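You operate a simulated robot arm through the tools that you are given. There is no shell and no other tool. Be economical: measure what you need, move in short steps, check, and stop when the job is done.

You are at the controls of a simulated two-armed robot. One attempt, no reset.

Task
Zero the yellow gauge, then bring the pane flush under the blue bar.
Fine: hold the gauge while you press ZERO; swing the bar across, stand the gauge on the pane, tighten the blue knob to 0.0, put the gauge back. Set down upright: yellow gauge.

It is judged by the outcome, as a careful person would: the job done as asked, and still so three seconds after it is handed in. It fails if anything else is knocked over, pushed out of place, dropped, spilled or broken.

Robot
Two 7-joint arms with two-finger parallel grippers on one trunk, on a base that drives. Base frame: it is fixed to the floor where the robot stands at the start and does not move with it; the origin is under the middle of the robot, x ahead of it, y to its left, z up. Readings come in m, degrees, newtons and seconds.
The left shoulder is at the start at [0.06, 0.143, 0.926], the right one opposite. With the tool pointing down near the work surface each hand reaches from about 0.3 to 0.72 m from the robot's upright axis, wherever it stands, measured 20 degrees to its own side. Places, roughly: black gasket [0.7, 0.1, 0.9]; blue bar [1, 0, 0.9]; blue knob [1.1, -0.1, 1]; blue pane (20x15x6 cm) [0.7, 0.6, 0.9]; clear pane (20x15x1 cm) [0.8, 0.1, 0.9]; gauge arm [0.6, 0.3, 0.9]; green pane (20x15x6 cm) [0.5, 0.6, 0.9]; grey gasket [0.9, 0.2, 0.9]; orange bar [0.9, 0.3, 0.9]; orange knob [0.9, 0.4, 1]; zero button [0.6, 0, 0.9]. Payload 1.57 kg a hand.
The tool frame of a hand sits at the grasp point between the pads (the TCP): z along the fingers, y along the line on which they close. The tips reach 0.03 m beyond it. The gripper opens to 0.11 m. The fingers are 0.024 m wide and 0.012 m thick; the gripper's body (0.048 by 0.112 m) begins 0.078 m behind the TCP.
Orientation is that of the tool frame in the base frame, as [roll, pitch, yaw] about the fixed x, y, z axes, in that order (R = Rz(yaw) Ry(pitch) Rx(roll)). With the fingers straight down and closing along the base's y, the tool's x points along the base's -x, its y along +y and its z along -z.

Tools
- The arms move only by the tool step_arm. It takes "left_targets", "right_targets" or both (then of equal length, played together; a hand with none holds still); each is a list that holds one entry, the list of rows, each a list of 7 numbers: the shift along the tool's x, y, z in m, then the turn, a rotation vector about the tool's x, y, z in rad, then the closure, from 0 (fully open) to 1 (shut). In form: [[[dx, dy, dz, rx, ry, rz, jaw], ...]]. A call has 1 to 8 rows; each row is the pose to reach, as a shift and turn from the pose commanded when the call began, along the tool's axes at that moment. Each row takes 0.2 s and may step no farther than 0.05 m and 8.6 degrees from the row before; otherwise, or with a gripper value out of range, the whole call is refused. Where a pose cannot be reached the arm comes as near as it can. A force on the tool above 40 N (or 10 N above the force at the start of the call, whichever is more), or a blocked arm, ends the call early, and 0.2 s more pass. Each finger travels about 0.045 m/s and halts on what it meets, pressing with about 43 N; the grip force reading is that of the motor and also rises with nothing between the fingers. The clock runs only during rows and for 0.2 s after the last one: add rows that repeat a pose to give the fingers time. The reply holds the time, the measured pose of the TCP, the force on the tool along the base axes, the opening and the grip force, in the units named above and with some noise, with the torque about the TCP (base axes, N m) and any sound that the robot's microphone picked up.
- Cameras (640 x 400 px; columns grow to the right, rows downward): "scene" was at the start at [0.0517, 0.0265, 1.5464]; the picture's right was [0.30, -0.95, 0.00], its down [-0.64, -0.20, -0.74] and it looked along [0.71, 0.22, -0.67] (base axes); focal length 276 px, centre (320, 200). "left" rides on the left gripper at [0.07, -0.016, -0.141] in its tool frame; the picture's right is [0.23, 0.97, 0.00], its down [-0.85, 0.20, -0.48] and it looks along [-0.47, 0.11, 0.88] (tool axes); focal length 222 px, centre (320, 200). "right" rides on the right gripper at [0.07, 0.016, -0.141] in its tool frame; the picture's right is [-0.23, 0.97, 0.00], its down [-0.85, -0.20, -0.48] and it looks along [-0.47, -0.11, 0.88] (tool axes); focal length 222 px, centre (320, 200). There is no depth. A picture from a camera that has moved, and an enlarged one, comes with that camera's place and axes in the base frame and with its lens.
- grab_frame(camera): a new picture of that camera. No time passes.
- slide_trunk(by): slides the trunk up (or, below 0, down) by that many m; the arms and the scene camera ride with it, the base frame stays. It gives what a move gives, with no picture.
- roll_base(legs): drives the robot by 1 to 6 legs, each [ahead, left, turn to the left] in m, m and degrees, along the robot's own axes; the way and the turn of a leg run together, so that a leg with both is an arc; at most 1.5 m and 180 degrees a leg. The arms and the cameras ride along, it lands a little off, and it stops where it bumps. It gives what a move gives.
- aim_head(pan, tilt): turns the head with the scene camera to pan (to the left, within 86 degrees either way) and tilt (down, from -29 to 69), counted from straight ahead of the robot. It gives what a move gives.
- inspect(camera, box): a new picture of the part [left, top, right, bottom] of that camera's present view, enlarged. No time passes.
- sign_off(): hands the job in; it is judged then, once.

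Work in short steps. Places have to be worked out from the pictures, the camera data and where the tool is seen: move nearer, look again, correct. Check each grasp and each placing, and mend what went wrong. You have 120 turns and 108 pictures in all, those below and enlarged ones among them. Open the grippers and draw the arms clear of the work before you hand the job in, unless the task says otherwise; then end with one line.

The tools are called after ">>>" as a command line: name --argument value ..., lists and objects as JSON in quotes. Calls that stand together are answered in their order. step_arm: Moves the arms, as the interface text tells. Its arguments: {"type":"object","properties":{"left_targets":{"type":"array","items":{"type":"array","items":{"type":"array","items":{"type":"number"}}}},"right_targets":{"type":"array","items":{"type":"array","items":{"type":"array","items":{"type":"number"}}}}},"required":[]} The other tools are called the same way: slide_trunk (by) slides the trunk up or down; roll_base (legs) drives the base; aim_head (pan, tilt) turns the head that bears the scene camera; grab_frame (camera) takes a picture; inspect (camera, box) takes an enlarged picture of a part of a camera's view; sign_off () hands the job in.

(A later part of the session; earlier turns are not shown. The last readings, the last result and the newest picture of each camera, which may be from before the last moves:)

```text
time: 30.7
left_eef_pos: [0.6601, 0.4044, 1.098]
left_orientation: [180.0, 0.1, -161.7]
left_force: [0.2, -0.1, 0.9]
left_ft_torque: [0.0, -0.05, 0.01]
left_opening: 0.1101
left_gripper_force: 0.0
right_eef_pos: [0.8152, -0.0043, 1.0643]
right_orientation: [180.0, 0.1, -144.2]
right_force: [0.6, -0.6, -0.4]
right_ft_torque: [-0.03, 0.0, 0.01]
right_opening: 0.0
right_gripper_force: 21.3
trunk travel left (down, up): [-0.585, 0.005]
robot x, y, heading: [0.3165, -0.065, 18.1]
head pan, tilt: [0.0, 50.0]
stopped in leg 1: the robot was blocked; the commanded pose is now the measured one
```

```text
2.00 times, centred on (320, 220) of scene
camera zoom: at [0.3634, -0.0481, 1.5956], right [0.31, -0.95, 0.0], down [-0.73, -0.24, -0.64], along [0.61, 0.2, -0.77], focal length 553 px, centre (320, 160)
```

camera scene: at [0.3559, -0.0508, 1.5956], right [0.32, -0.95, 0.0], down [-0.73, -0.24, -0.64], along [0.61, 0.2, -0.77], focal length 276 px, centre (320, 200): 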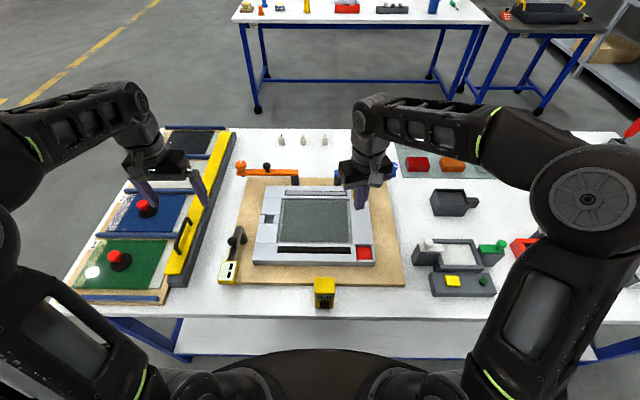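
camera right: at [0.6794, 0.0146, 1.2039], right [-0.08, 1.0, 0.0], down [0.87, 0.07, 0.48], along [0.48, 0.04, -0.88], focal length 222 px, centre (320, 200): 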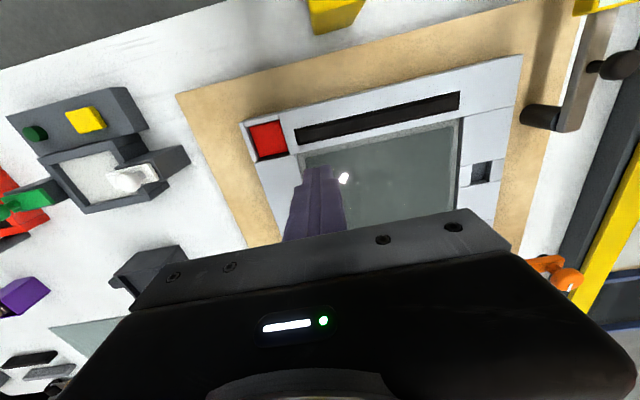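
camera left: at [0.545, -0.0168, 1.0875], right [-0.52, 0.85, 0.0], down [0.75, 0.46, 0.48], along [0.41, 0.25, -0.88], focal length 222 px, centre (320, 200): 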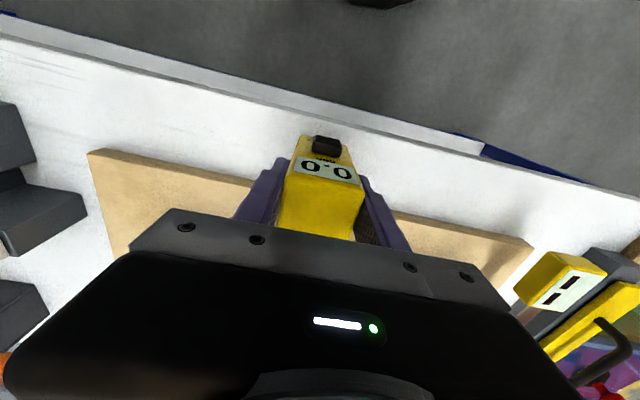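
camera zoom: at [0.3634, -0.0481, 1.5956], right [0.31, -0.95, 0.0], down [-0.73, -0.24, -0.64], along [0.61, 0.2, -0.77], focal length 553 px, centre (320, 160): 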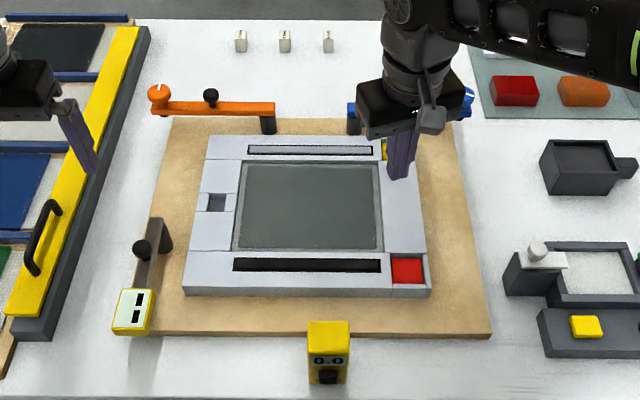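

Blocked again at the same stand-off, so this is the closest. I square the right hand's yaw, then tilt it 45° forward for extra reach; this should also expose the bar to view.

>>> step_arm --right_targets '[[[0, 0, 0, 0, 0, 0.14, 1], [0, 0, 0, 0, 0, 0.28, 0.8], [0, 0, 0, 0, 0, 0.31, 0.6], [0, 0, 0, 0, 0, 0.31, 0.5]]]'

>>> step_arm --right_targets '[[[0, 0, 0, 0, -0.14, 0, 0.5], [0, 0, 0, 0, -0.28, 0, 0.5], [0, 0, 0, 0, -0.42, 0, 0.5], [0, 0, 0, 0, -0.56, 0, 0.5], [0, 0, 0, 0, -0.7, 0, 0.5], [0, 0, 0, 0, -0.785, 0, 0.5], [0, 0, 0, 0, -0.785, 0, 0.5]]]'

>>> inspect --camera "scene" --box '[240, 120, 440, 245]'

>>> grab_frame --camera "right"

```text
time: 31.7
left_eef_pos: [0.6616, 0.4045, 1.0982]
left_orientation: [179.9, 0.2, -161.6]
left_force: [0.0, -0.2, -0.2]
left_ft_torque: [-0.01, 0.01, 0.03]
left_opening: 0.1099
left_gripper_force: 0.1
right_eef_pos: [0.8148, -0.0059, 1.0644]
right_orientation: [-180.0, 0.1, -161.8]
right_force: [0.0, 0.0, -0.5]
right_ft_torque: [0.0, 0.01, 0.01]
right_opening: 0.0551
right_gripper_force: 0.1
trunk travel left (down, up): [-0.585, 0.005]
robot x, y, heading: [0.314, -0.0659, 18.2]
head pan, tilt: [0.0, 50.0]
```

```text
time: 33.3
left_eef_pos: [0.6609, 0.4036, 1.0988]
left_orientation: [180.0, 0.3, -161.6]
left_force: [-0.6, -0.5, 0.1]
left_ft_torque: [0.01, 0.0, 0.0]
left_opening: 0.1102
left_gripper_force: 0.2
right_eef_pos: [0.8147, -0.0065, 1.064]
right_orientation: [180.0, 45.1, -161.9]
right_force: [0.4, 0.3, 0.1]
right_ft_torque: [0.02, 0.02, 0.04]
right_opening: 0.055
right_gripper_force: 0.1
trunk travel left (down, up): [-0.585, 0.005]
robot x, y, heading: [0.3155, -0.0701, 17.9]
head pan, tilt: [0.0, 50.0]
```

```text
3.20 times, centred on (340, 182) of scene
camera zoom: at [0.3631, -0.0483, 1.5956], right [0.31, -0.95, 0.0], down [-0.73, -0.24, -0.64], along [0.61, 0.2, -0.77], focal length 884 px, centre (256, 256)
```

zoom: 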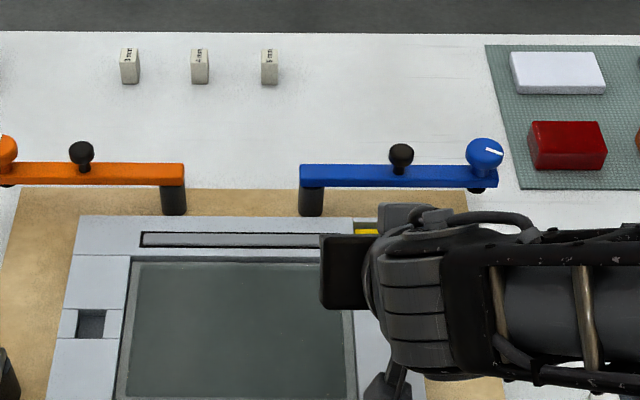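

```text
70 pictures are left
camera right: at [0.6663, -0.0365, 1.1137], right [-0.15, 0.98, 0.16], down [0.31, -0.11, 0.94], along [0.94, 0.19, -0.29], focal length 222 px, centre (320, 200)
```

right: 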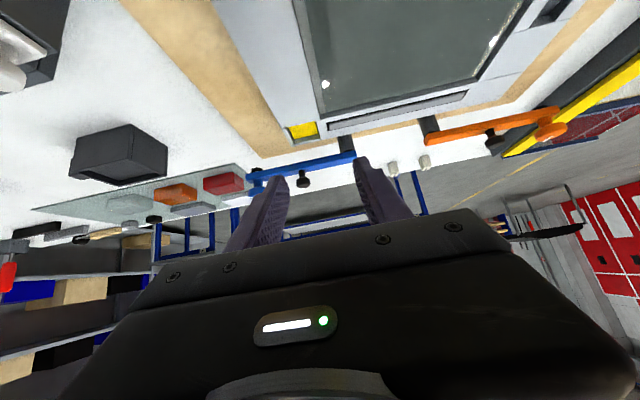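

Triangulated the black handle at about (1.057, 0.017, 0.950). I tilt further to 30° below horizontal and go to a stand-off 6 cm before it.

>>> step_arm --right_targets '[[[-0.015, -0.0106, 0.036, 0, -0.131, 0, 0.5], [-0.03, -0.0212, 0.072, 0, -0.262, 0, 0.5], [-0.045, -0.0318, 0.108, 0, -0.262, 0, 0.5], [-0.06, -0.0424, 0.144, 0, -0.262, 0, 0.5], [-0.0752, -0.053, 0.18, 0, -0.262, 0, 0.5], [-0.0752, -0.053, 0.18, 0, -0.262, 0, 0.5]]]'

>>> inspect --camera "scene" --box '[240, 120, 440, 245]'

>>> grab_frame --camera "right"

```text
time: 34.7
left_eef_pos: [0.6602, 0.4038, 1.0983]
left_orientation: [180.0, 0.1, -161.6]
left_force: [-0.6, 0.7, -0.5]
left_ft_torque: [-0.01, 0.02, 0.0]
left_opening: 0.1099
left_gripper_force: 0.2
right_eef_pos: [1.0022, -0.0019, 0.9911]
right_orientation: [179.9, 60.1, -161.8]
right_force: [-0.1, 0.4, -0.4]
right_ft_torque: [0.01, 0.02, -0.03]
right_opening: 0.0549
right_gripper_force: 0.1
trunk travel left (down, up): [-0.585, 0.005]
robot x, y, heading: [0.3154, -0.0633, 18.2]
head pan, tilt: [0.0, 50.0]
```

```text
3.20 times, centred on (340, 182) of scene
camera zoom: at [0.3624, -0.0481, 1.5957], right [0.31, -0.95, 0.0], down [-0.73, -0.24, -0.64], along [0.61, 0.2, -0.77], focal length 884 px, centre (256, 256)
```

zoom: 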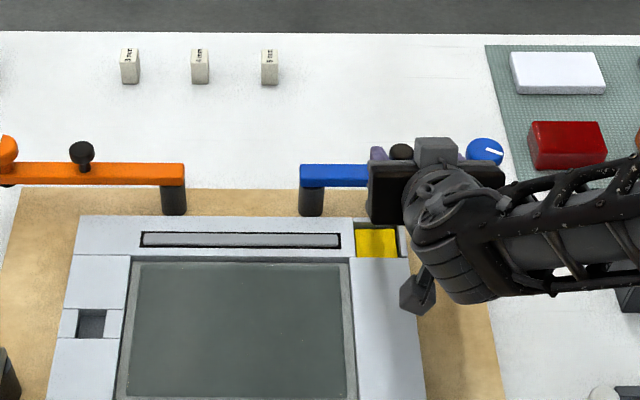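

```text
68 pictures are left
camera right: at [0.847, -0.0351, 1.0001], right [-0.2, 0.96, 0.2], down [0.07, -0.19, 0.98], along [0.98, 0.21, -0.03], focal length 222 px, centre (320, 200)
```

right: 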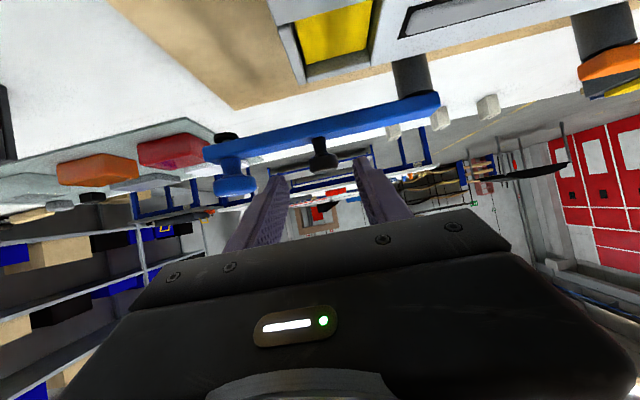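

Handle lies between the fingers. Advance along the tool axis and close gently on the handle.

>>> step_arm --right_targets '[[[-0.002, 0.002, 0.03, 0, 0, 0, 0.5], [-0.003, 0.003, 0.06, 0, 0, 0, 0.5], [-0.003, 0.003, 0.06, 0, 0, 0, 0.8], [-0.003, 0.003, 0.06, 0, 0, 0, 0.9], [-0.003, 0.003, 0.06, 0, 0, 0, 0.9], [-0.003, 0.003, 0.06, 0, 0, 0, 0.9]]]'

>>> grab_frame --camera "right"

```text
time: 36.1
left_eef_pos: [0.6618, 0.4035, 1.0983]
left_orientation: [-179.9, 0.2, -161.6]
left_force: [0.7, 0.5, 0.2]
left_ft_torque: [0.04, 0.01, 0.02]
left_opening: 0.1099
left_gripper_force: 0.0
right_eef_pos: [1.0522, 0.0185, 0.9602]
right_orientation: [180.0, 60.1, -161.9]
right_force: [-1.3, -0.7, -0.1]
right_ft_torque: [0.0, 0.03, -0.01]
right_opening: 0.0254
right_gripper_force: 32.9
trunk travel left (down, up): [-0.585, 0.005]
robot x, y, heading: [0.3152, -0.0658, 18.1]
head pan, tilt: [0.0, 50.0]
```

```text
67 pictures are left
camera right: at [0.8962, -0.0146, 0.9699], right [-0.2, 0.96, 0.2], down [0.07, -0.19, 0.98], along [0.98, 0.21, -0.03], focal length 222 px, centre (320, 200)
```

right: 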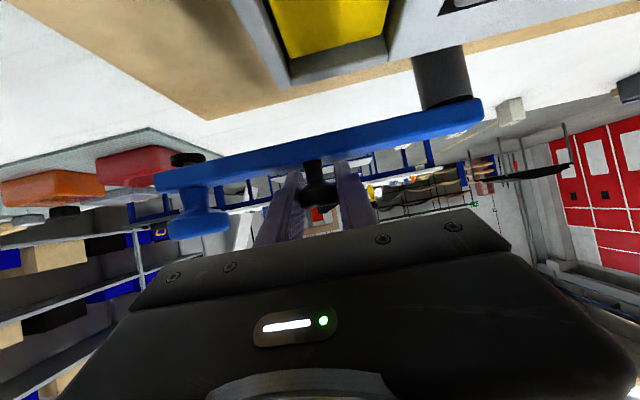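

Handle gripped. I swing it along the arc (radius ≈0.093 about the pivot), first ~48°.

>>> step_arm --right_targets '[[[0.0065, -0.001, -0.0113, 0, 0, 0, 0.9], [0.013, 0, -0.0225, 0, 0, 0, 0.9], [0.0193, 0.003, -0.0334, 0, 0, 0, 0.9], [0.0254, 0.0074, -0.0439, 0, 0, 0, 0.9], [0.031, 0.0137, -0.0537, 0, 0, 0, 0.9], [0.0363, 0.0214, -0.0628, 0, 0, 0, 0.9]]]'

>>> grab_frame --camera "right"

>>> inspect --camera "scene" --box '[240, 120, 440, 245]'

```text
time: 37.1
left_eef_pos: [0.662, 0.4072, 1.0967]
left_orientation: [-179.9, 0.0, -161.6]
left_force: [0.0, -0.3, 0.6]
left_ft_torque: [-0.01, -0.02, 0.05]
left_opening: 0.11
left_gripper_force: 0.0
right_eef_pos: [1.0052, 0.0152, 0.9628]
right_orientation: [179.9, 60.3, -161.9]
right_force: [18.2, 17.9, -18.1]
right_ft_torque: [0.15, -1.13, -1.28]
right_opening: 0.0255
right_gripper_force: 36.8
trunk travel left (down, up): [-0.585, 0.005]
robot x, y, heading: [0.317, -0.0617, 18.1]
head pan, tilt: [0.0, 50.0]
stopped in row 5 (right hand): the force on the tool passed its limit at 50 N (the readings are from after the stop); the commanded pose is now the measured one
```

```text
66 pictures are left
camera right: at [0.8513, -0.0189, 0.9709], right [-0.2, 0.96, 0.2], down [0.07, -0.19, 0.98], along [0.98, 0.21, -0.03], focal length 222 px, centre (320, 200)
```

right: 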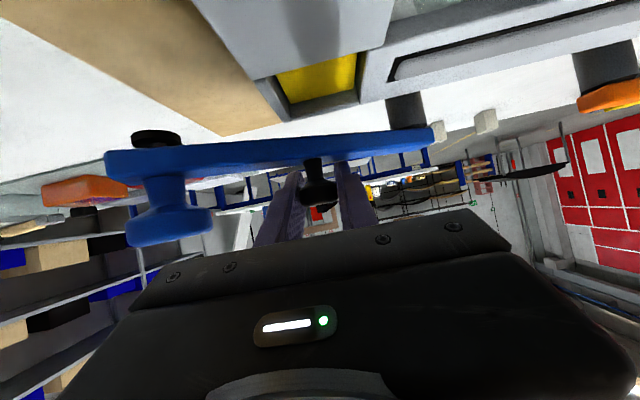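

```text
3.20 times, centred on (340, 182) of scene
camera zoom: at [0.3678, -0.0459, 1.5952], right [0.31, -0.95, 0.0], down [-0.73, -0.24, -0.64], along [0.61, 0.2, -0.77], focal length 884 px, centre (256, 256)
```

zoom: 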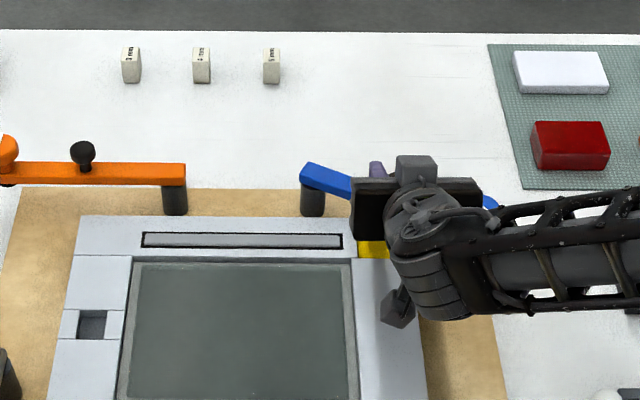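

The bar swung ~25° but the round handle twists in the pads and force builds. I release, back off, and re-approach the handle from above with a steeper tool so the hand can turn with the bar.

>>> step_arm --right_targets '[[[0, 0, 0, 0, 0, 0, 0.6], [0, 0, 0, 0, 0, 0, 0.5], [0, 0, 0, 0, 0, 0, 0.5], [-0.005, 0, -0.03, 0, 0, 0, 0.5], [-0.02, 0, -0.07, 0, 0, 0, 0.5], [-0.05, 0, -0.09, 0, 0, 0, 0.5], [-0.05, 0, -0.09, 0, 0.14, 0, 0.5], [-0.05, 0, -0.09, 0, 0.28, 0, 0.5]]]'

>>> step_arm --right_targets '[[[0, 0, 0, 0, 0.14, 0, 0.5], [0, 0, 0, 0, 0.28, 0, 0.5], [0, 0, 0, 0, 0.42, 0, 0.5], [0, 0, 0, 0, 0.5, 0, 0.5], [0, 0, 0, 0, 0.5, 0, 0.5]]]'

>>> inspect --camera "scene" --box '[240, 120, 440, 245]'

>>> grab_frame --camera "right"

```text
time: 38.9
left_eef_pos: [0.6604, 0.4052, 1.0987]
left_orientation: [-179.9, 0.2, -161.6]
left_force: [0.5, -0.1, -0.1]
left_ft_torque: [0.04, 0.0, 0.0]
left_opening: 0.1099
left_gripper_force: 0.1
right_eef_pos: [0.9544, -0.0053, 1.0532]
right_orientation: [180.0, 44.6, -161.8]
right_force: [1.1, -0.4, -0.2]
right_ft_torque: [0.0, -0.01, 0.0]
right_opening: 0.0549
right_gripper_force: 0.0
trunk travel left (down, up): [-0.585, 0.005]
robot x, y, heading: [0.3141, -0.0664, 18.3]
head pan, tilt: [0.0, 50.0]
```

```text
time: 40.1
left_eef_pos: [0.6594, 0.405, 1.0977]
left_orientation: [179.9, 0.2, -161.6]
left_force: [0.2, 0.0, -0.1]
left_ft_torque: [-0.03, 0.0, 0.0]
left_opening: 0.11
left_gripper_force: 0.2
right_eef_pos: [0.9522, -0.0054, 1.053]
right_orientation: [-180.0, 15.8, -161.9]
right_force: [0.4, -0.3, 0.4]
right_ft_torque: [0.0, -0.01, -0.02]
right_opening: 0.0552
right_gripper_force: 0.2
trunk travel left (down, up): [-0.585, 0.005]
robot x, y, heading: [0.3164, -0.0665, 18.3]
head pan, tilt: [0.0, 50.0]
```

```text
3.20 times, centred on (340, 182) of scene
camera zoom: at [0.3631, -0.0482, 1.5956], right [0.31, -0.95, 0.0], down [-0.73, -0.24, -0.64], along [0.61, 0.2, -0.77], focal length 884 px, centre (256, 256)
```

zoom: 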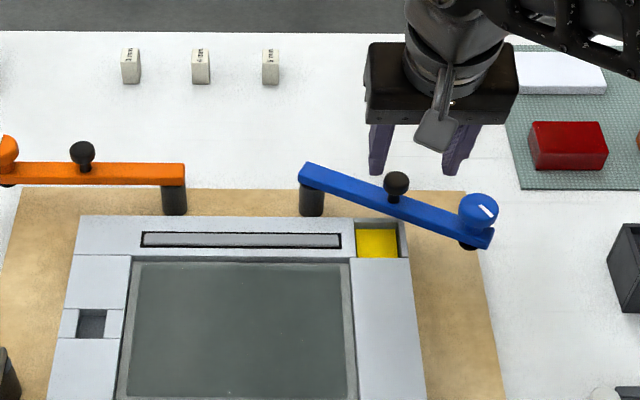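

```text
63 pictures are left
camera right: at [0.8465, -0.0226, 1.1693], right [-0.1, 0.99, 0.06], down [0.72, 0.03, 0.69], along [0.69, 0.11, -0.72], focal length 222 px, centre (320, 200)
```

right: 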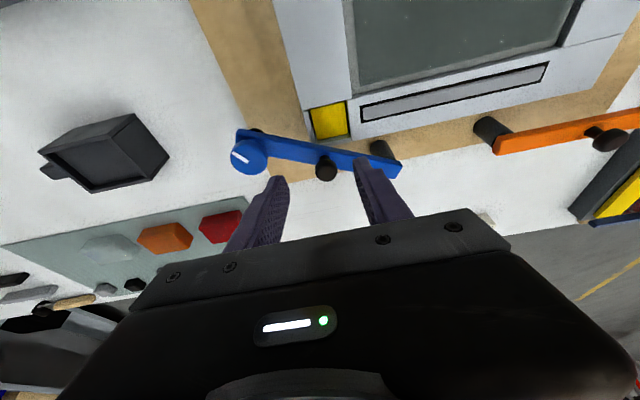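

Now I can see clearly: handle at ≈(1.003, 0.0125), bar stays where left. I position the right hand above it, yawed 29° left so it can rotate with the bar.

>>> step_arm --right_targets '[[[-0.012, 0, 0.012, -0.035, 0, -0.12, 0.5], [-0.024, 0, 0.024, -0.07, 0, -0.24, 0.5], [-0.036, 0.001, 0.036, -0.105, 0, -0.36, 0.5], [-0.0428, 0.0014, 0.0466, -0.138, 0, -0.48, 0.5], [-0.0428, 0.0014, 0.0466, -0.138, 0, -0.48, 0.5]]]'

>>> grab_frame --camera "right"

>>> inspect --camera "scene" --box '[290, 120, 430, 220]'

```text
time: 41.3
left_eef_pos: [0.6598, 0.4041, 1.0979]
left_orientation: [179.9, 0.2, -161.7]
left_force: [-0.1, 0.0, -0.3]
left_ft_torque: [0.02, -0.02, -0.01]
left_opening: 0.11
left_gripper_force: 0.1
right_eef_pos: [1.0038, 0.0117, 1.0199]
right_orientation: [179.9, 16.0, -133.2]
right_force: [-0.3, -0.2, -0.6]
right_ft_torque: [0.05, 0.02, -0.01]
right_opening: 0.0553
right_gripper_force: 0.0
trunk travel left (down, up): [-0.585, 0.005]
robot x, y, heading: [0.3196, -0.0641, 18.1]
head pan, tilt: [0.0, 50.0]
```

```text
62 pictures are left
camera right: at [0.9186, -0.0533, 1.1367], right [-0.56, 0.83, 0.06], down [0.62, 0.37, 0.69], along [0.55, 0.43, -0.72], focal length 222 px, centre (320, 200)
```

right: 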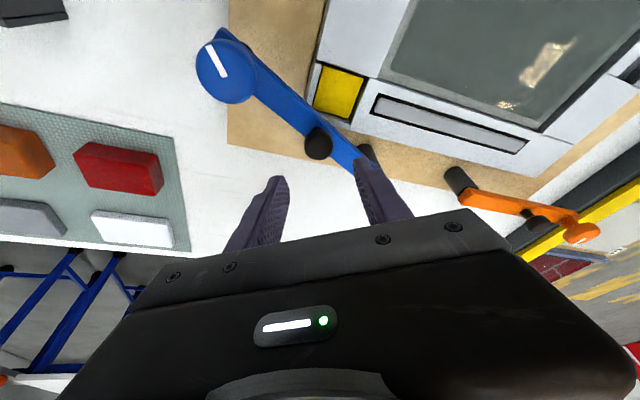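

```text
4.00 times, centred on (360, 170) of scene
camera zoom: at [0.3629, -0.0481, 1.5956], right [0.31, -0.95, 0.0], down [-0.73, -0.24, -0.64], along [0.61, 0.2, -0.77], focal length 1105 px, centre (160, 320)
```

zoom: 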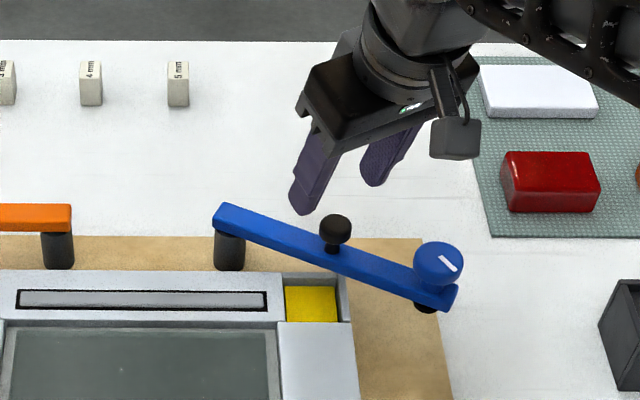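

Handle lies almost exactly under the TCP. I descend to z≈0.968 and close.

>>> step_arm --right_targets '[[[0.008, 0.002, 0.025, 0, 0, 0, 0.5], [0.0163, 0.0036, 0.0494, 0, 0, 0, 0.5], [0.0163, 0.0036, 0.0494, 0, 0, 0, 0.9], [0.0163, 0.0036, 0.0494, 0, 0, 0, 0.9], [0.0163, 0.0036, 0.0494, 0, 0, 0, 0.9], [0.0163, 0.0036, 0.0494, 0, 0, 0, 0.9]]]'

>>> grab_frame --camera "right"

```text
time: 42.7
left_eef_pos: [0.6592, 0.4037, 1.0998]
left_orientation: [179.9, 0.3, -161.6]
left_force: [0.2, 0.2, 0.2]
left_ft_torque: [-0.01, 0.03, -0.02]
left_opening: 0.1102
left_gripper_force: 0.2
right_eef_pos: [1.0009, 0.0139, 0.9719]
right_orientation: [180.0, 16.2, -133.3]
right_force: [1.1, 1.1, 16.2]
right_ft_torque: [0.1, 0.04, 0.05]
right_opening: 0.0306
right_gripper_force: 11.1
trunk travel left (down, up): [-0.585, 0.005]
robot x, y, heading: [0.3157, -0.0661, 18.3]
head pan, tilt: [0.0, 50.0]
```

```text
60 pictures are left
camera right: at [0.9142, -0.0509, 1.0871], right [-0.56, 0.83, 0.06], down [0.62, 0.36, 0.7], along [0.55, 0.43, -0.71], focal length 222 px, centre (320, 200)
```

right: 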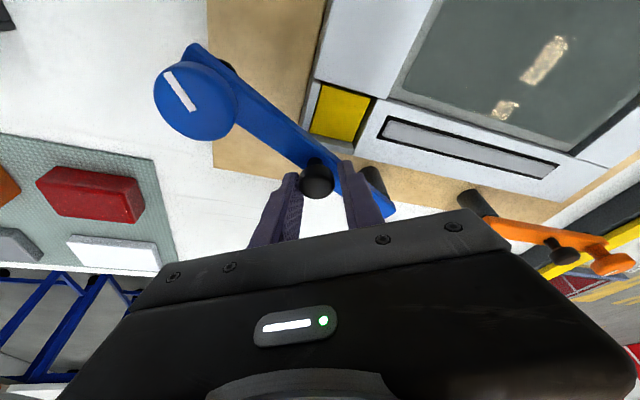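

Fingertips rest on the bar (16 N). I lift 5 mm and finish closing.

>>> step_arm --right_targets '[[[-0.001, 0, -0.005, 0, 0, 0, 0.8], [-0.001, 0, -0.005, 0, 0, 0, 0.9], [-0.001, 0, -0.005, 0, 0, 0, 0.9], [-0.001, 0, -0.005, 0, 0, 0, 0.9]]]'

```text
time: 43.7
left_eef_pos: [0.6593, 0.4051, 1.0987]
left_orientation: [179.9, 0.2, -161.7]
left_force: [0.1, -0.2, -0.6]
left_ft_torque: [0.02, 0.0, -0.02]
left_opening: 0.11
left_gripper_force: 0.1
right_eef_pos: [0.9973, 0.0139, 0.9724]
right_orientation: [179.9, 15.8, -133.3]
right_force: [-3.6, 0.6, -4.3]
right_ft_torque: [0.08, -0.02, 0.23]
right_opening: 0.0256
right_gripper_force: 36.9
trunk travel left (down, up): [-0.585, 0.005]
robot x, y, heading: [0.3211, -0.0662, 18.4]
head pan, tilt: [0.0, 50.0]
```

Gripped. I swing the bar another 32°, turning the hand with it.

>>> step_arm --right_targets '[[[0.0058, 0.0112, -0.0017, 0.0385, 0, 0.134, 0.9], [0.0098, 0.023, -0.0028, 0.077, 0, 0.268, 0.9], [0.0124, 0.0355, -0.0036, 0.1156, 0, 0.4025, 0.9], [0.0132, 0.0482, -0.0038, 0.154, 0, 0.5367, 0.9]]]'

>>> inspect --camera "scene" --box '[250, 120, 410, 240]'

```text
time: 44.7
left_eef_pos: [0.6614, 0.4035, 1.0978]
left_orientation: [179.8, 0.3, -161.6]
left_force: [-0.4, -0.2, 0.0]
left_ft_torque: [-0.02, 0.03, 0.0]
left_opening: 0.11
left_gripper_force: 0.1
right_eef_pos: [0.9549, 0.034, 0.9721]
right_orientation: [-179.9, 15.6, -165.6]
right_force: [-3.9, -7.7, -10.4]
right_ft_torque: [-0.21, -0.16, -0.08]
right_opening: 0.0252
right_gripper_force: 36.8
trunk travel left (down, up): [-0.585, 0.005]
robot x, y, heading: [0.3153, -0.0639, 18.3]
head pan, tilt: [0.0, 50.0]
```

```text
3.33 times, centred on (330, 180) of scene
camera zoom: at [0.3635, -0.0487, 1.5955], right [0.31, -0.95, 0.0], down [-0.73, -0.24, -0.64], along [0.61, 0.2, -0.77], focal length 921 px, centre (287, 267)
```

zoom: 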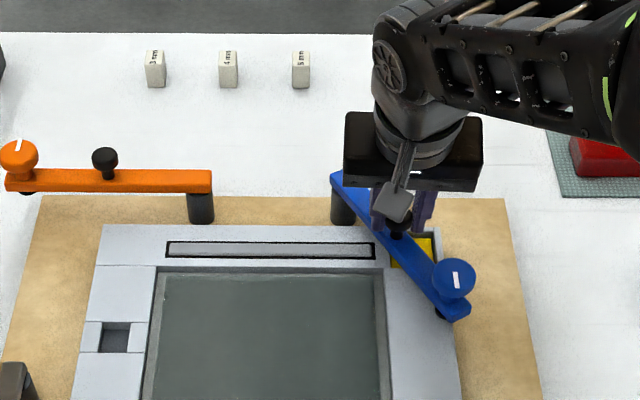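

Smooth, low force. Another 31° to bring it square across the pane.

>>> step_arm --right_targets '[[[0.0062, 0.011, -0.0018, 0.0385, 0, 0.134, 0.9], [0.011, 0.0228, -0.0031, 0.077, 0, 0.268, 0.9], [0.0139, 0.0351, -0.004, 0.1156, 0, 0.4025, 0.9], [0.0153, 0.0462, -0.0044, 0.149, 0, 0.52, 0.9]]]'

>>> inspect --camera "scene" --box '[250, 120, 410, 240]'

```text
time: 45.7
left_eef_pos: [0.6611, 0.4021, 1.0994]
left_orientation: [179.9, 0.0, -161.6]
left_force: [-0.4, -0.1, -0.5]
left_ft_torque: [-0.02, 0.02, 0.02]
left_opening: 0.1099
left_gripper_force: 0.0
right_eef_pos: [0.9304, 0.0721, 0.9737]
right_orientation: [-179.9, 15.9, 163.4]
right_force: [-2.3, -15.3, -13.8]
right_ft_torque: [-0.45, -0.81, 0.23]
right_opening: 0.0254
right_gripper_force: 37.1
trunk travel left (down, up): [-0.585, 0.005]
robot x, y, heading: [0.3146, -0.0634, 18.1]
head pan, tilt: [0.0, 50.0]
```

```text
3.33 times, centred on (330, 180) of scene
camera zoom: at [0.3645, -0.0509, 1.5956], right [0.31, -0.95, 0.0], down [-0.73, -0.24, -0.64], along [0.61, 0.2, -0.77], focal length 921 px, centre (287, 267)
```

zoom: 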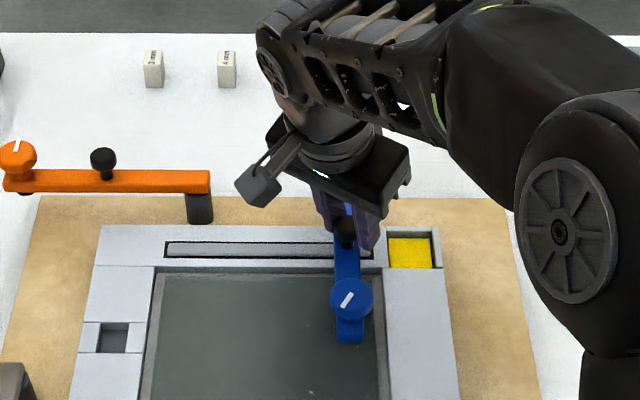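

The bar lies straight across. I nudge ~4 mm more to check whether it is against its stop.

>>> step_arm --right_targets '[[[0.0012, 0.0016, -0.0003, 0.009, 0, 0.03, 0.9], [0.0023, 0.0032, -0.0007, 0.015, 0, 0.05, 0.9]]]'

>>> inspect --camera "scene" --box '[290, 160, 390, 240]'

```text
time: 46.3
left_eef_pos: [0.6612, 0.4019, 1.0981]
left_orientation: [179.8, 0.1, -161.7]
left_force: [-0.3, -0.4, 0.5]
left_ft_torque: [0.0, -0.02, -0.03]
left_opening: 0.11
left_gripper_force: 0.0
right_eef_pos: [0.929, 0.0725, 0.9733]
right_orientation: [-179.7, 16.0, 160.4]
right_force: [6.1, -31.7, -8.5]
right_ft_torque: [-0.59, -0.52, 0.3]
right_opening: 0.0254
right_gripper_force: 37.8
trunk travel left (down, up): [-0.585, 0.005]
robot x, y, heading: [0.3193, -0.0649, 18.1]
head pan, tilt: [0.0, 50.0]
```

```text
5.00 times, centred on (340, 200) of scene
camera zoom: at [0.365, -0.0527, 1.5956], right [0.31, -0.95, 0.0], down [-0.73, -0.24, -0.64], along [0.61, 0.2, -0.77], focal length 1382 px, centre (220, 200)
```

zoom: 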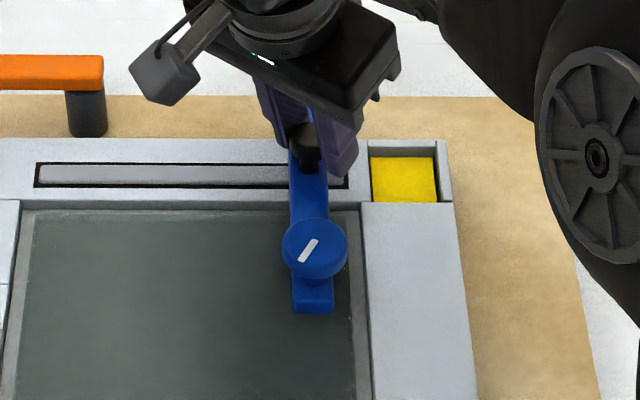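

That's the stop (31 N, no motion). I release the handle, lift off, and park the right hand to the right.

>>> step_arm --right_targets '[[[0, 0, 0, 0, 0, 0, 0.6], [0, 0, 0, 0, 0, 0, 0.4], [0, 0, 0, 0, 0, 0, 0.4], [-0.0083, 0, -0.029, 0, 0, 0, 0.4], [-0.0166, 0, -0.0577, 0, 0, 0, 0.4]]]'

>>> step_arm --right_targets '[[[0.003, -0.043, -0.001, -0.036, 0, -0.125, 0.4], [0.006, -0.086, -0.002, -0.072, 0, -0.25, 0.4], [0.01, -0.13, -0.003, -0.107, 0, -0.375, 0.4], [0.014, -0.173, -0.004, -0.143, 0, -0.5, 0.4], [0.0168, -0.216, -0.0048, -0.179, 0, -0.625, 0.4]]]'

>>> grab_frame --camera "scene"

```text
time: 47.5
left_eef_pos: [0.6605, 0.4051, 1.0982]
left_orientation: [180.0, 0.1, -161.7]
left_force: [0.7, 0.5, -0.2]
left_ft_torque: [0.01, -0.04, -0.02]
left_opening: 0.11
left_gripper_force: 0.0
right_eef_pos: [0.9257, 0.0817, 1.034]
right_orientation: [-179.9, 15.9, 160.8]
right_force: [0.3, 0.0, -0.6]
right_ft_torque: [0.02, 0.01, -0.02]
right_opening: 0.0662
right_gripper_force: 0.2
trunk travel left (down, up): [-0.585, 0.005]
robot x, y, heading: [0.3151, -0.0614, 18.3]
head pan, tilt: [0.0, 50.0]
```

```text
time: 48.7
left_eef_pos: [0.66, 0.4035, 1.0985]
left_orientation: [-179.9, 0.2, -161.6]
left_force: [0.0, 0.2, -0.3]
left_ft_torque: [0.05, -0.01, 0.01]
left_opening: 0.11
left_gripper_force: 0.1
right_eef_pos: [0.8398, -0.118, 1.0353]
right_orientation: [-179.9, 15.8, -161.9]
right_force: [-0.1, -0.3, -0.1]
right_ft_torque: [0.05, 0.0, 0.01]
right_opening: 0.066
right_gripper_force: 0.0
trunk travel left (down, up): [-0.585, 0.005]
robot x, y, heading: [0.3168, -0.0643, 18.2]
head pan, tilt: [0.0, 50.0]
```

```text
56 pictures are left
camera scene: at [0.3623, -0.0495, 1.5957], right [0.31, -0.95, 0.0], down [-0.73, -0.24, -0.64], along [0.61, 0.2, -0.77], focal length 276 px, centre (320, 200)
```

scene: 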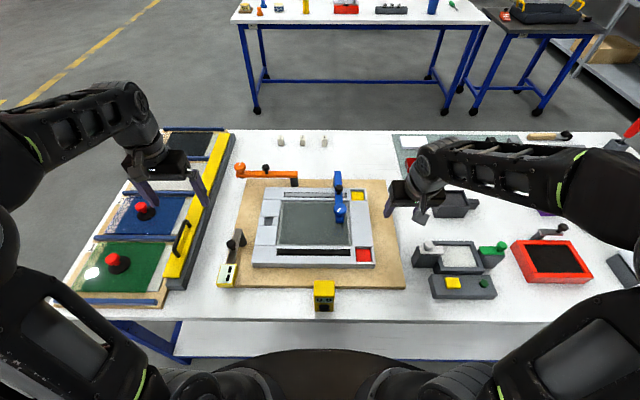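

Bar is across. Now back off and shift right so the left hand can fetch the gauge.

>>> roll_base --legs '[[-0.22, 0, -0.5], [0, -0.09, 0]]'

>>> step_arm --left_targets '[[[-0.005, -0.045, 0.01, 0, 0, 0, 0], [-0.015, -0.09, 0.02, 0, 0, 0, 0], [-0.025, -0.135, 0.03, 0, 0, 0, 0], [-0.035, -0.18, 0.04, 0, 0, 0, 0], [-0.042, -0.22, 0.05, 0, 0, 0, 0], [-0.05, -0.255, 0.055, 0, 0, 0, 0], [-0.05, -0.255, 0.055, 0, 0, 0, 0]]]'

>>> grab_frame --camera "left"

>>> grab_frame --camera "scene"

```text
time: 51.1
left_eef_pos: [0.4826, 0.2485, 1.0989]
left_orientation: [-180.0, 0.1, -161.8]
left_force: [0.6, -0.8, -0.3]
left_ft_torque: [0.06, 0.04, -0.02]
left_opening: 0.1097
left_gripper_force: 0.0
right_eef_pos: [0.6602, -0.2729, 1.0339]
right_orientation: [179.9, 15.8, -162.3]
right_force: [-0.4, -0.5, -1.1]
right_ft_torque: [0.03, 0.03, 0.0]
right_opening: 0.0659
right_gripper_force: 0.0
trunk travel left (down, up): [-0.585, 0.005]
robot x, y, heading: [0.1398, -0.2203, 18.0]
head pan, tilt: [0.0, 50.0]
```

```text
time: 52.7
left_eef_pos: [0.6097, 0.0215, 1.0432]
left_orientation: [180.0, 0.2, -161.9]
left_force: [-0.4, -0.3, -0.2]
left_ft_torque: [-0.01, -0.03, -0.01]
left_opening: 0.1098
left_gripper_force: 0.1
right_eef_pos: [0.6596, -0.2717, 1.035]
right_orientation: [179.9, 15.8, -162.2]
right_force: [-0.5, -0.7, 0.1]
right_ft_torque: [0.0, -0.02, -0.03]
right_opening: 0.066
right_gripper_force: 0.1
trunk travel left (down, up): [-0.585, 0.005]
robot x, y, heading: [0.1345, -0.2229, 17.8]
head pan, tilt: [0.0, 50.0]
```

```text
55 pictures are left
camera left: at [0.5479, -0.0154, 1.1845], right [-0.52, 0.85, 0.0], down [0.75, 0.46, 0.48], along [0.41, 0.25, -0.88], focal length 222 px, centre (320, 200)
```

left: 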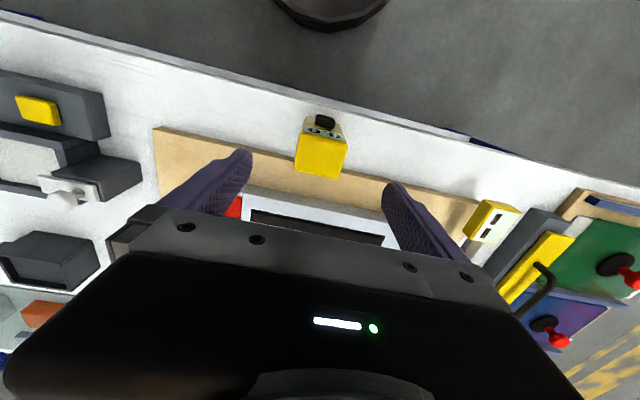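

```text
54 pictures are left
camera scene: at [0.1819, -0.2013, 1.5957], right [0.31, -0.95, 0.0], down [-0.73, -0.24, -0.64], along [0.61, 0.2, -0.77], focal length 276 px, centre (320, 200)
```

scene: 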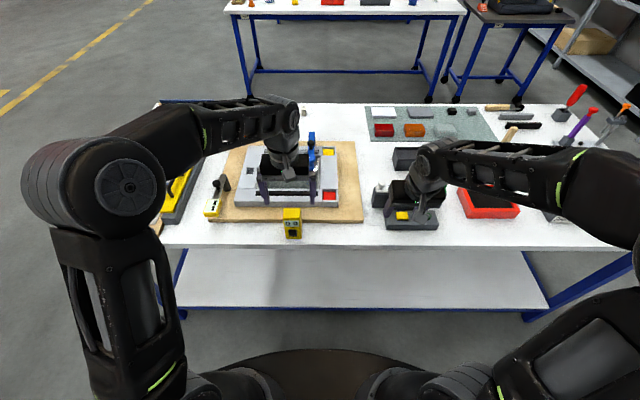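

Alignment matches the earlier grasp. I descend and grip the gauge as before.

>>> step_arm --left_targets '[[[0.002, 0, 0.04, 0, 0, 0, 0], [0.002, 0, 0.075, 0, 0, 0, 0], [0.002, 0, 0.097, 0, 0, 0, 0.2], [0.002, 0, 0.097, 0, 0, 0, 0.7], [0.002, 0, 0.097, 0, 0, 0, 0.7], [0.002, 0, 0.097, 0, 0, 0, 0.7], [0.002, 0, 0.097, 0, 0, 0, 0.7], [0.002, 0, 0.097, 0, 0, 0, 0.7]]]'

>>> grab_frame --camera "left"

```text
time: 54.5
left_eef_pos: [0.6083, 0.0205, 0.9458]
left_orientation: [-180.0, 0.0, -161.7]
left_force: [0.8, -0.2, 0.9]
left_ft_torque: [0.02, -0.01, -0.02]
left_opening: 0.0497
left_gripper_force: 35.5
right_eef_pos: [0.6597, -0.2723, 1.0344]
right_orientation: [180.0, 15.8, -162.3]
right_force: [0.1, 0.6, 0.0]
right_ft_torque: [0.02, 0.01, 0.0]
right_opening: 0.0659
right_gripper_force: 0.1
trunk travel left (down, up): [-0.585, 0.005]
robot x, y, heading: [0.1342, -0.2155, 17.9]
head pan, tilt: [0.0, 50.0]
```

```text
53 pictures are left
camera left: at [0.5469, -0.0162, 1.0874], right [-0.52, 0.85, 0.0], down [0.75, 0.46, 0.48], along [0.41, 0.25, -0.88], focal length 222 px, centre (320, 200)
```

left: 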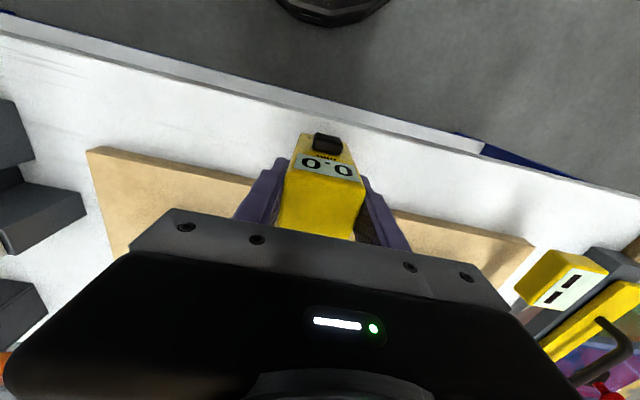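

Gripped. I lift the gauge ~10 cm and drive forward 0.2 m.

>>> step_arm --left_targets '[[[0, 0, -0.04, 0, 0, 0, 0.7], [0, 0, -0.08, 0, 0, 0, 0.7], [0, 0, -0.11, 0, 0, 0, 0.7], [0, 0, -0.11, 0, 0, 0, 0.7]]]'

>>> roll_base --legs '[[0.2, 0.04, 0]]'

>>> grab_frame --camera "left"

>>> inspect --camera "scene" --box '[220, 120, 420, 245]'

```text
time: 55.5
left_eef_pos: [0.6073, 0.0215, 1.0569]
left_orientation: [-180.0, 0.1, -161.9]
left_force: [-0.2, 0.4, -2.0]
left_ft_torque: [-0.01, -0.01, 0.0]
left_opening: 0.0494
left_gripper_force: 42.8
right_eef_pos: [0.6596, -0.2735, 1.0346]
right_orientation: [180.0, 15.8, -162.2]
right_force: [0.1, 0.4, 0.8]
right_ft_torque: [0.01, -0.02, 0.0]
right_opening: 0.0663
right_gripper_force: 0.0
trunk travel left (down, up): [-0.585, 0.005]
robot x, y, heading: [0.1348, -0.2166, 18.1]
head pan, tilt: [0.0, 50.0]
```

```text
time: 57.1
left_eef_pos: [0.7823, 0.123, 1.0542]
left_orientation: [-179.9, 0.1, -161.7]
left_force: [0.8, 0.1, -1.6]
left_ft_torque: [0.02, 0.01, 0.01]
left_opening: 0.0496
left_gripper_force: 43.0
right_eef_pos: [0.8358, -0.1715, 1.0332]
right_orientation: [180.0, 15.8, -162.2]
right_force: [0.2, 0.5, -0.4]
right_ft_torque: [-0.04, 0.02, 0.0]
right_opening: 0.0659
right_gripper_force: 0.0
trunk travel left (down, up): [-0.585, 0.005]
robot x, y, heading: [0.3142, -0.1196, 18.2]
head pan, tilt: [0.0, 50.0]
```

```text
52 pictures are left
camera left: at [0.7215, 0.0859, 1.1966], right [-0.52, 0.85, 0.0], down [0.75, 0.46, 0.48], along [0.41, 0.25, -0.88], focal length 222 px, centre (320, 200)
```

left: 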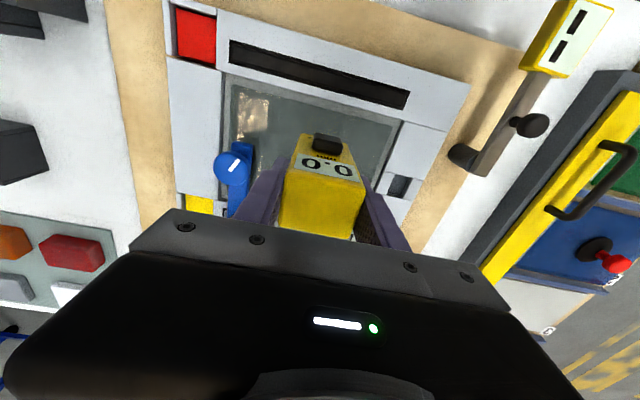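

```text
3.20 times, centred on (320, 182) of scene
camera zoom: at [0.3598, -0.1015, 1.5956], right [0.31, -0.95, 0.0], down [-0.73, -0.24, -0.64], along [0.61, 0.2, -0.77], focal length 884 px, centre (320, 256)
```

zoom: 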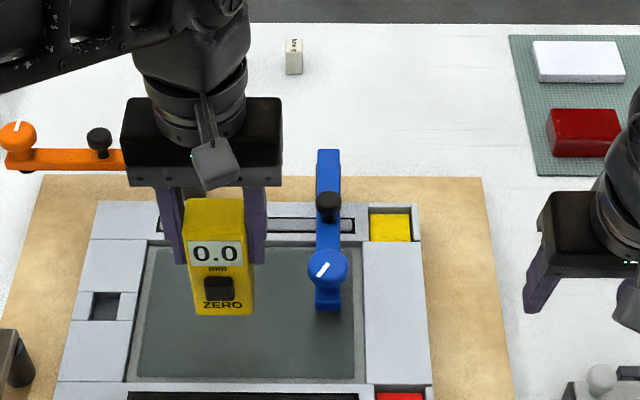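

Pane centre now measured at ≈(0.830, 0.124); target for the gauge ≈(0.792, 0.143), clear of the bar. I shift there and descend to just above the pane.

>>> step_arm --left_targets '[[[-0.0157, 0.016, 0, 0, 0, 0, 0.7], [-0.0157, 0.016, 0.03, 0, 0, 0, 0.7], [-0.0157, 0.016, 0.06, 0, 0, 0, 0.7], [-0.0157, 0.016, 0.065, 0, 0, 0, 0.7], [-0.0157, 0.016, 0.065, 0, 0, 0, 0.7]]]'

>>> inspect --camera "scene" --box '[240, 140, 380, 240]'

```text
time: 58.3
left_eef_pos: [0.7925, 0.1427, 0.9934]
left_orientation: [-179.9, 0.7, -161.7]
left_force: [1.9, 3.2, 34.1]
left_ft_torque: [0.25, 0.39, -0.08]
left_opening: 0.0496
left_gripper_force: 43.7
right_eef_pos: [0.8338, -0.1733, 1.0361]
right_orientation: [180.0, 15.9, -162.2]
right_force: [-0.3, -0.6, 0.8]
right_ft_torque: [-0.04, 0.01, 0.0]
right_opening: 0.066
right_gripper_force: 0.0
trunk travel left (down, up): [-0.585, 0.005]
robot x, y, heading: [0.3129, -0.1191, 18.2]
head pan, tilt: [0.0, 50.0]
```

```text
4.00 times, centred on (310, 190) of scene
camera zoom: at [0.3558, -0.1031, 1.5962], right [0.31, -0.95, 0.0], down [-0.73, -0.24, -0.64], along [0.61, 0.2, -0.77], focal length 1105 px, centre (360, 240)
```

zoom: 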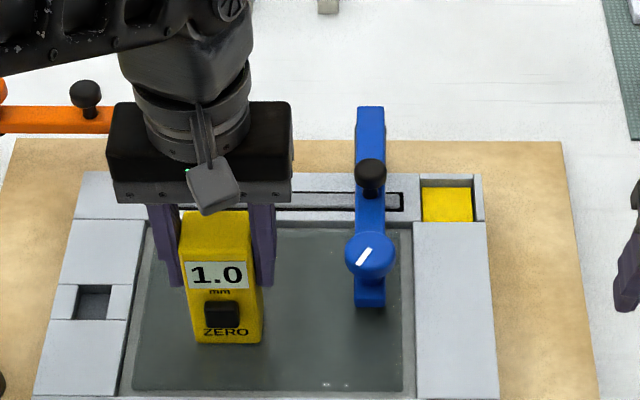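

Already in contact (34 N), reading 1.0 mm. I ease the pressure off and release the gauge gently.

>>> step_arm --left_targets '[[[0, 0, -0.002, 0, 0, 0, 0.7], [0, 0, -0.003, 0, 0, 0, 0.7]]]'

```text
time: 58.9
left_eef_pos: [0.7932, 0.1423, 0.994]
left_orientation: [-179.9, 0.4, -161.7]
left_force: [7.1, 3.9, 22.3]
left_ft_torque: [0.39, -0.92, 0.01]
left_opening: 0.0498
left_gripper_force: 43.1
right_eef_pos: [0.834, -0.1724, 1.034]
right_orientation: [180.0, 15.9, -162.3]
right_force: [0.6, 0.1, -0.8]
right_ft_torque: [-0.03, 0.01, 0.0]
right_opening: 0.0658
right_gripper_force: 0.0
trunk travel left (down, up): [-0.585, 0.005]
robot x, y, heading: [0.3114, -0.1158, 18.1]
head pan, tilt: [0.0, 50.0]
```

>>> step_arm --left_targets '[[[0, 0, -0.001, 0, 0, 0, 0.7], [0, 0, -0.0025, 0, 0, 0, 0.7], [0, 0, -0.0025, 0, 0, 0, 0.7]]]'

```text
time: 59.7
left_eef_pos: [0.7907, 0.1428, 0.9934]
left_orientation: [179.9, -0.2, -161.8]
left_force: [0.3, 0.2, -2.6]
left_ft_torque: [0.02, 0.03, -0.04]
left_opening: 0.0494
left_gripper_force: 43.0
right_eef_pos: [0.8361, -0.1729, 1.0338]
right_orientation: [180.0, 15.8, -162.2]
right_force: [-0.1, 0.1, 0.8]
right_ft_torque: [-0.03, 0.03, 0.02]
right_opening: 0.0661
right_gripper_force: 0.0
trunk travel left (down, up): [-0.585, 0.005]
robot x, y, heading: [0.3104, -0.1187, 18.2]
head pan, tilt: [0.0, 50.0]
```

Pressure is gone (just its weight). I lower 1 mm and open.

>>> step_arm --left_targets '[[[0, 0, 0.001, 0, 0, 0, 0.7], [0, 0, 0.001, 0, 0, 0, 0.5], [0, 0, 0.001, 0, 0, 0, 0.2], [0, 0, 0.001, 0, 0, 0, 0.1], [0, 0, 0.001, 0, 0, 0, 0.1]]]'

>>> inspect --camera "scene" --box '[240, 140, 380, 240]'

```text
time: 60.9
left_eef_pos: [0.7929, 0.1432, 0.996]
left_orientation: [180.0, 0.2, -161.8]
left_force: [0.3, -0.4, 0.0]
left_ft_torque: [-0.05, 0.01, -0.03]
left_opening: 0.0989
left_gripper_force: 0.0
right_eef_pos: [0.8363, -0.1703, 1.035]
right_orientation: [180.0, 15.8, -162.2]
right_force: [0.1, 0.5, -0.3]
right_ft_torque: [0.01, 0.01, -0.03]
right_opening: 0.0659
right_gripper_force: 0.1
trunk travel left (down, up): [-0.585, 0.005]
robot x, y, heading: [0.3124, -0.1191, 18.3]
head pan, tilt: [0.0, 50.0]
```

```text
4.00 times, centred on (310, 190) of scene
camera zoom: at [0.3583, -0.1023, 1.5956], right [0.31, -0.95, 0.0], down [-0.73, -0.24, -0.64], along [0.61, 0.2, -0.77], focal length 1105 px, centre (360, 240)
```

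zoom: 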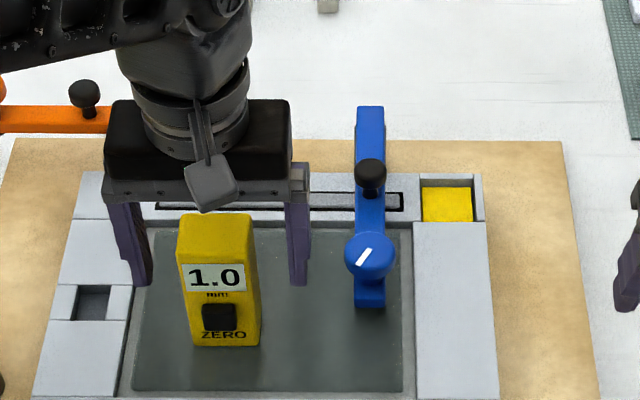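

The gauge stands upright on the pane reading 1.0. I raise the left hand and park it to the left.

>>> step_arm --left_targets '[[[0, 0, -0.04, 0, 0, 0, 0.1], [0, 0, -0.08, 0, 0, 0, 0.1], [0, 0, -0.097, 0, 0, 0, 0.1], [0.02, 0.04, -0.097, 0, 0, 0, 0.1], [0.04, 0.08, -0.097, 0, 0, 0, 0.1], [0.06, 0.12, -0.097, 0, 0, 0, 0.1], [0.08, 0.16, -0.097, 0, 0, 0, 0.1], [0.1, 0.2, -0.097, 0, 0, 0, 0.1]]]'

>>> grab_frame --camera "scene"

>>> grab_frame --camera "right"

```text
time: 62.7
left_eef_pos: [0.6314, 0.3045, 1.091]
left_orientation: [-179.9, 0.2, -161.8]
left_force: [-0.5, -0.4, -0.2]
left_ft_torque: [-0.02, 0.0, 0.0]
left_opening: 0.099
left_gripper_force: 0.1
right_eef_pos: [0.834, -0.172, 1.0359]
right_orientation: [-180.0, 15.9, -162.3]
right_force: [-0.3, -0.1, -0.2]
right_ft_torque: [-0.01, -0.06, 0.03]
right_opening: 0.0658
right_gripper_force: 0.0
trunk travel left (down, up): [-0.585, 0.005]
robot x, y, heading: [0.3124, -0.1146, 17.9]
head pan, tilt: [0.0, 50.0]
```

```text
48 pictures are left
camera scene: at [0.3571, -0.1016, 1.5957], right [0.31, -0.95, 0.0], down [-0.73, -0.24, -0.64], along [0.61, 0.2, -0.77], focal length 276 px, centre (320, 200)
```

scene: 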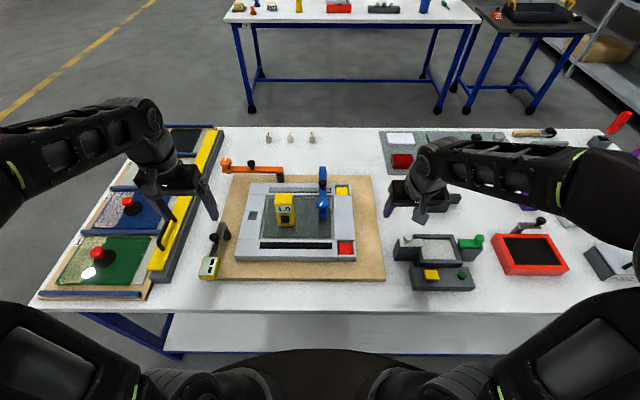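

```text
47 pictures are left
camera right: at [0.7277, -0.1881, 1.1513], right [-0.09, 0.99, 0.06], down [0.72, 0.02, 0.69], along [0.69, 0.11, -0.72], focal length 222 px, centre (320, 200)
```

right: 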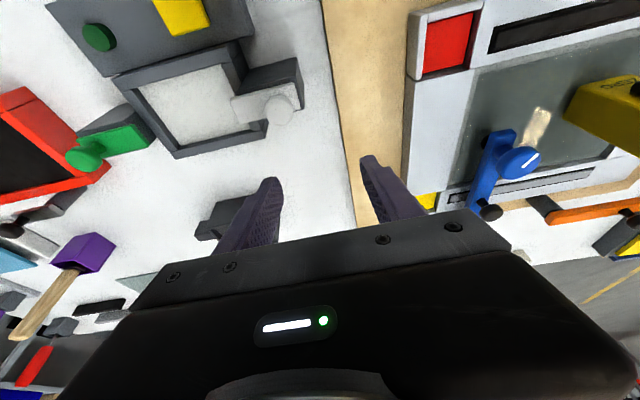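

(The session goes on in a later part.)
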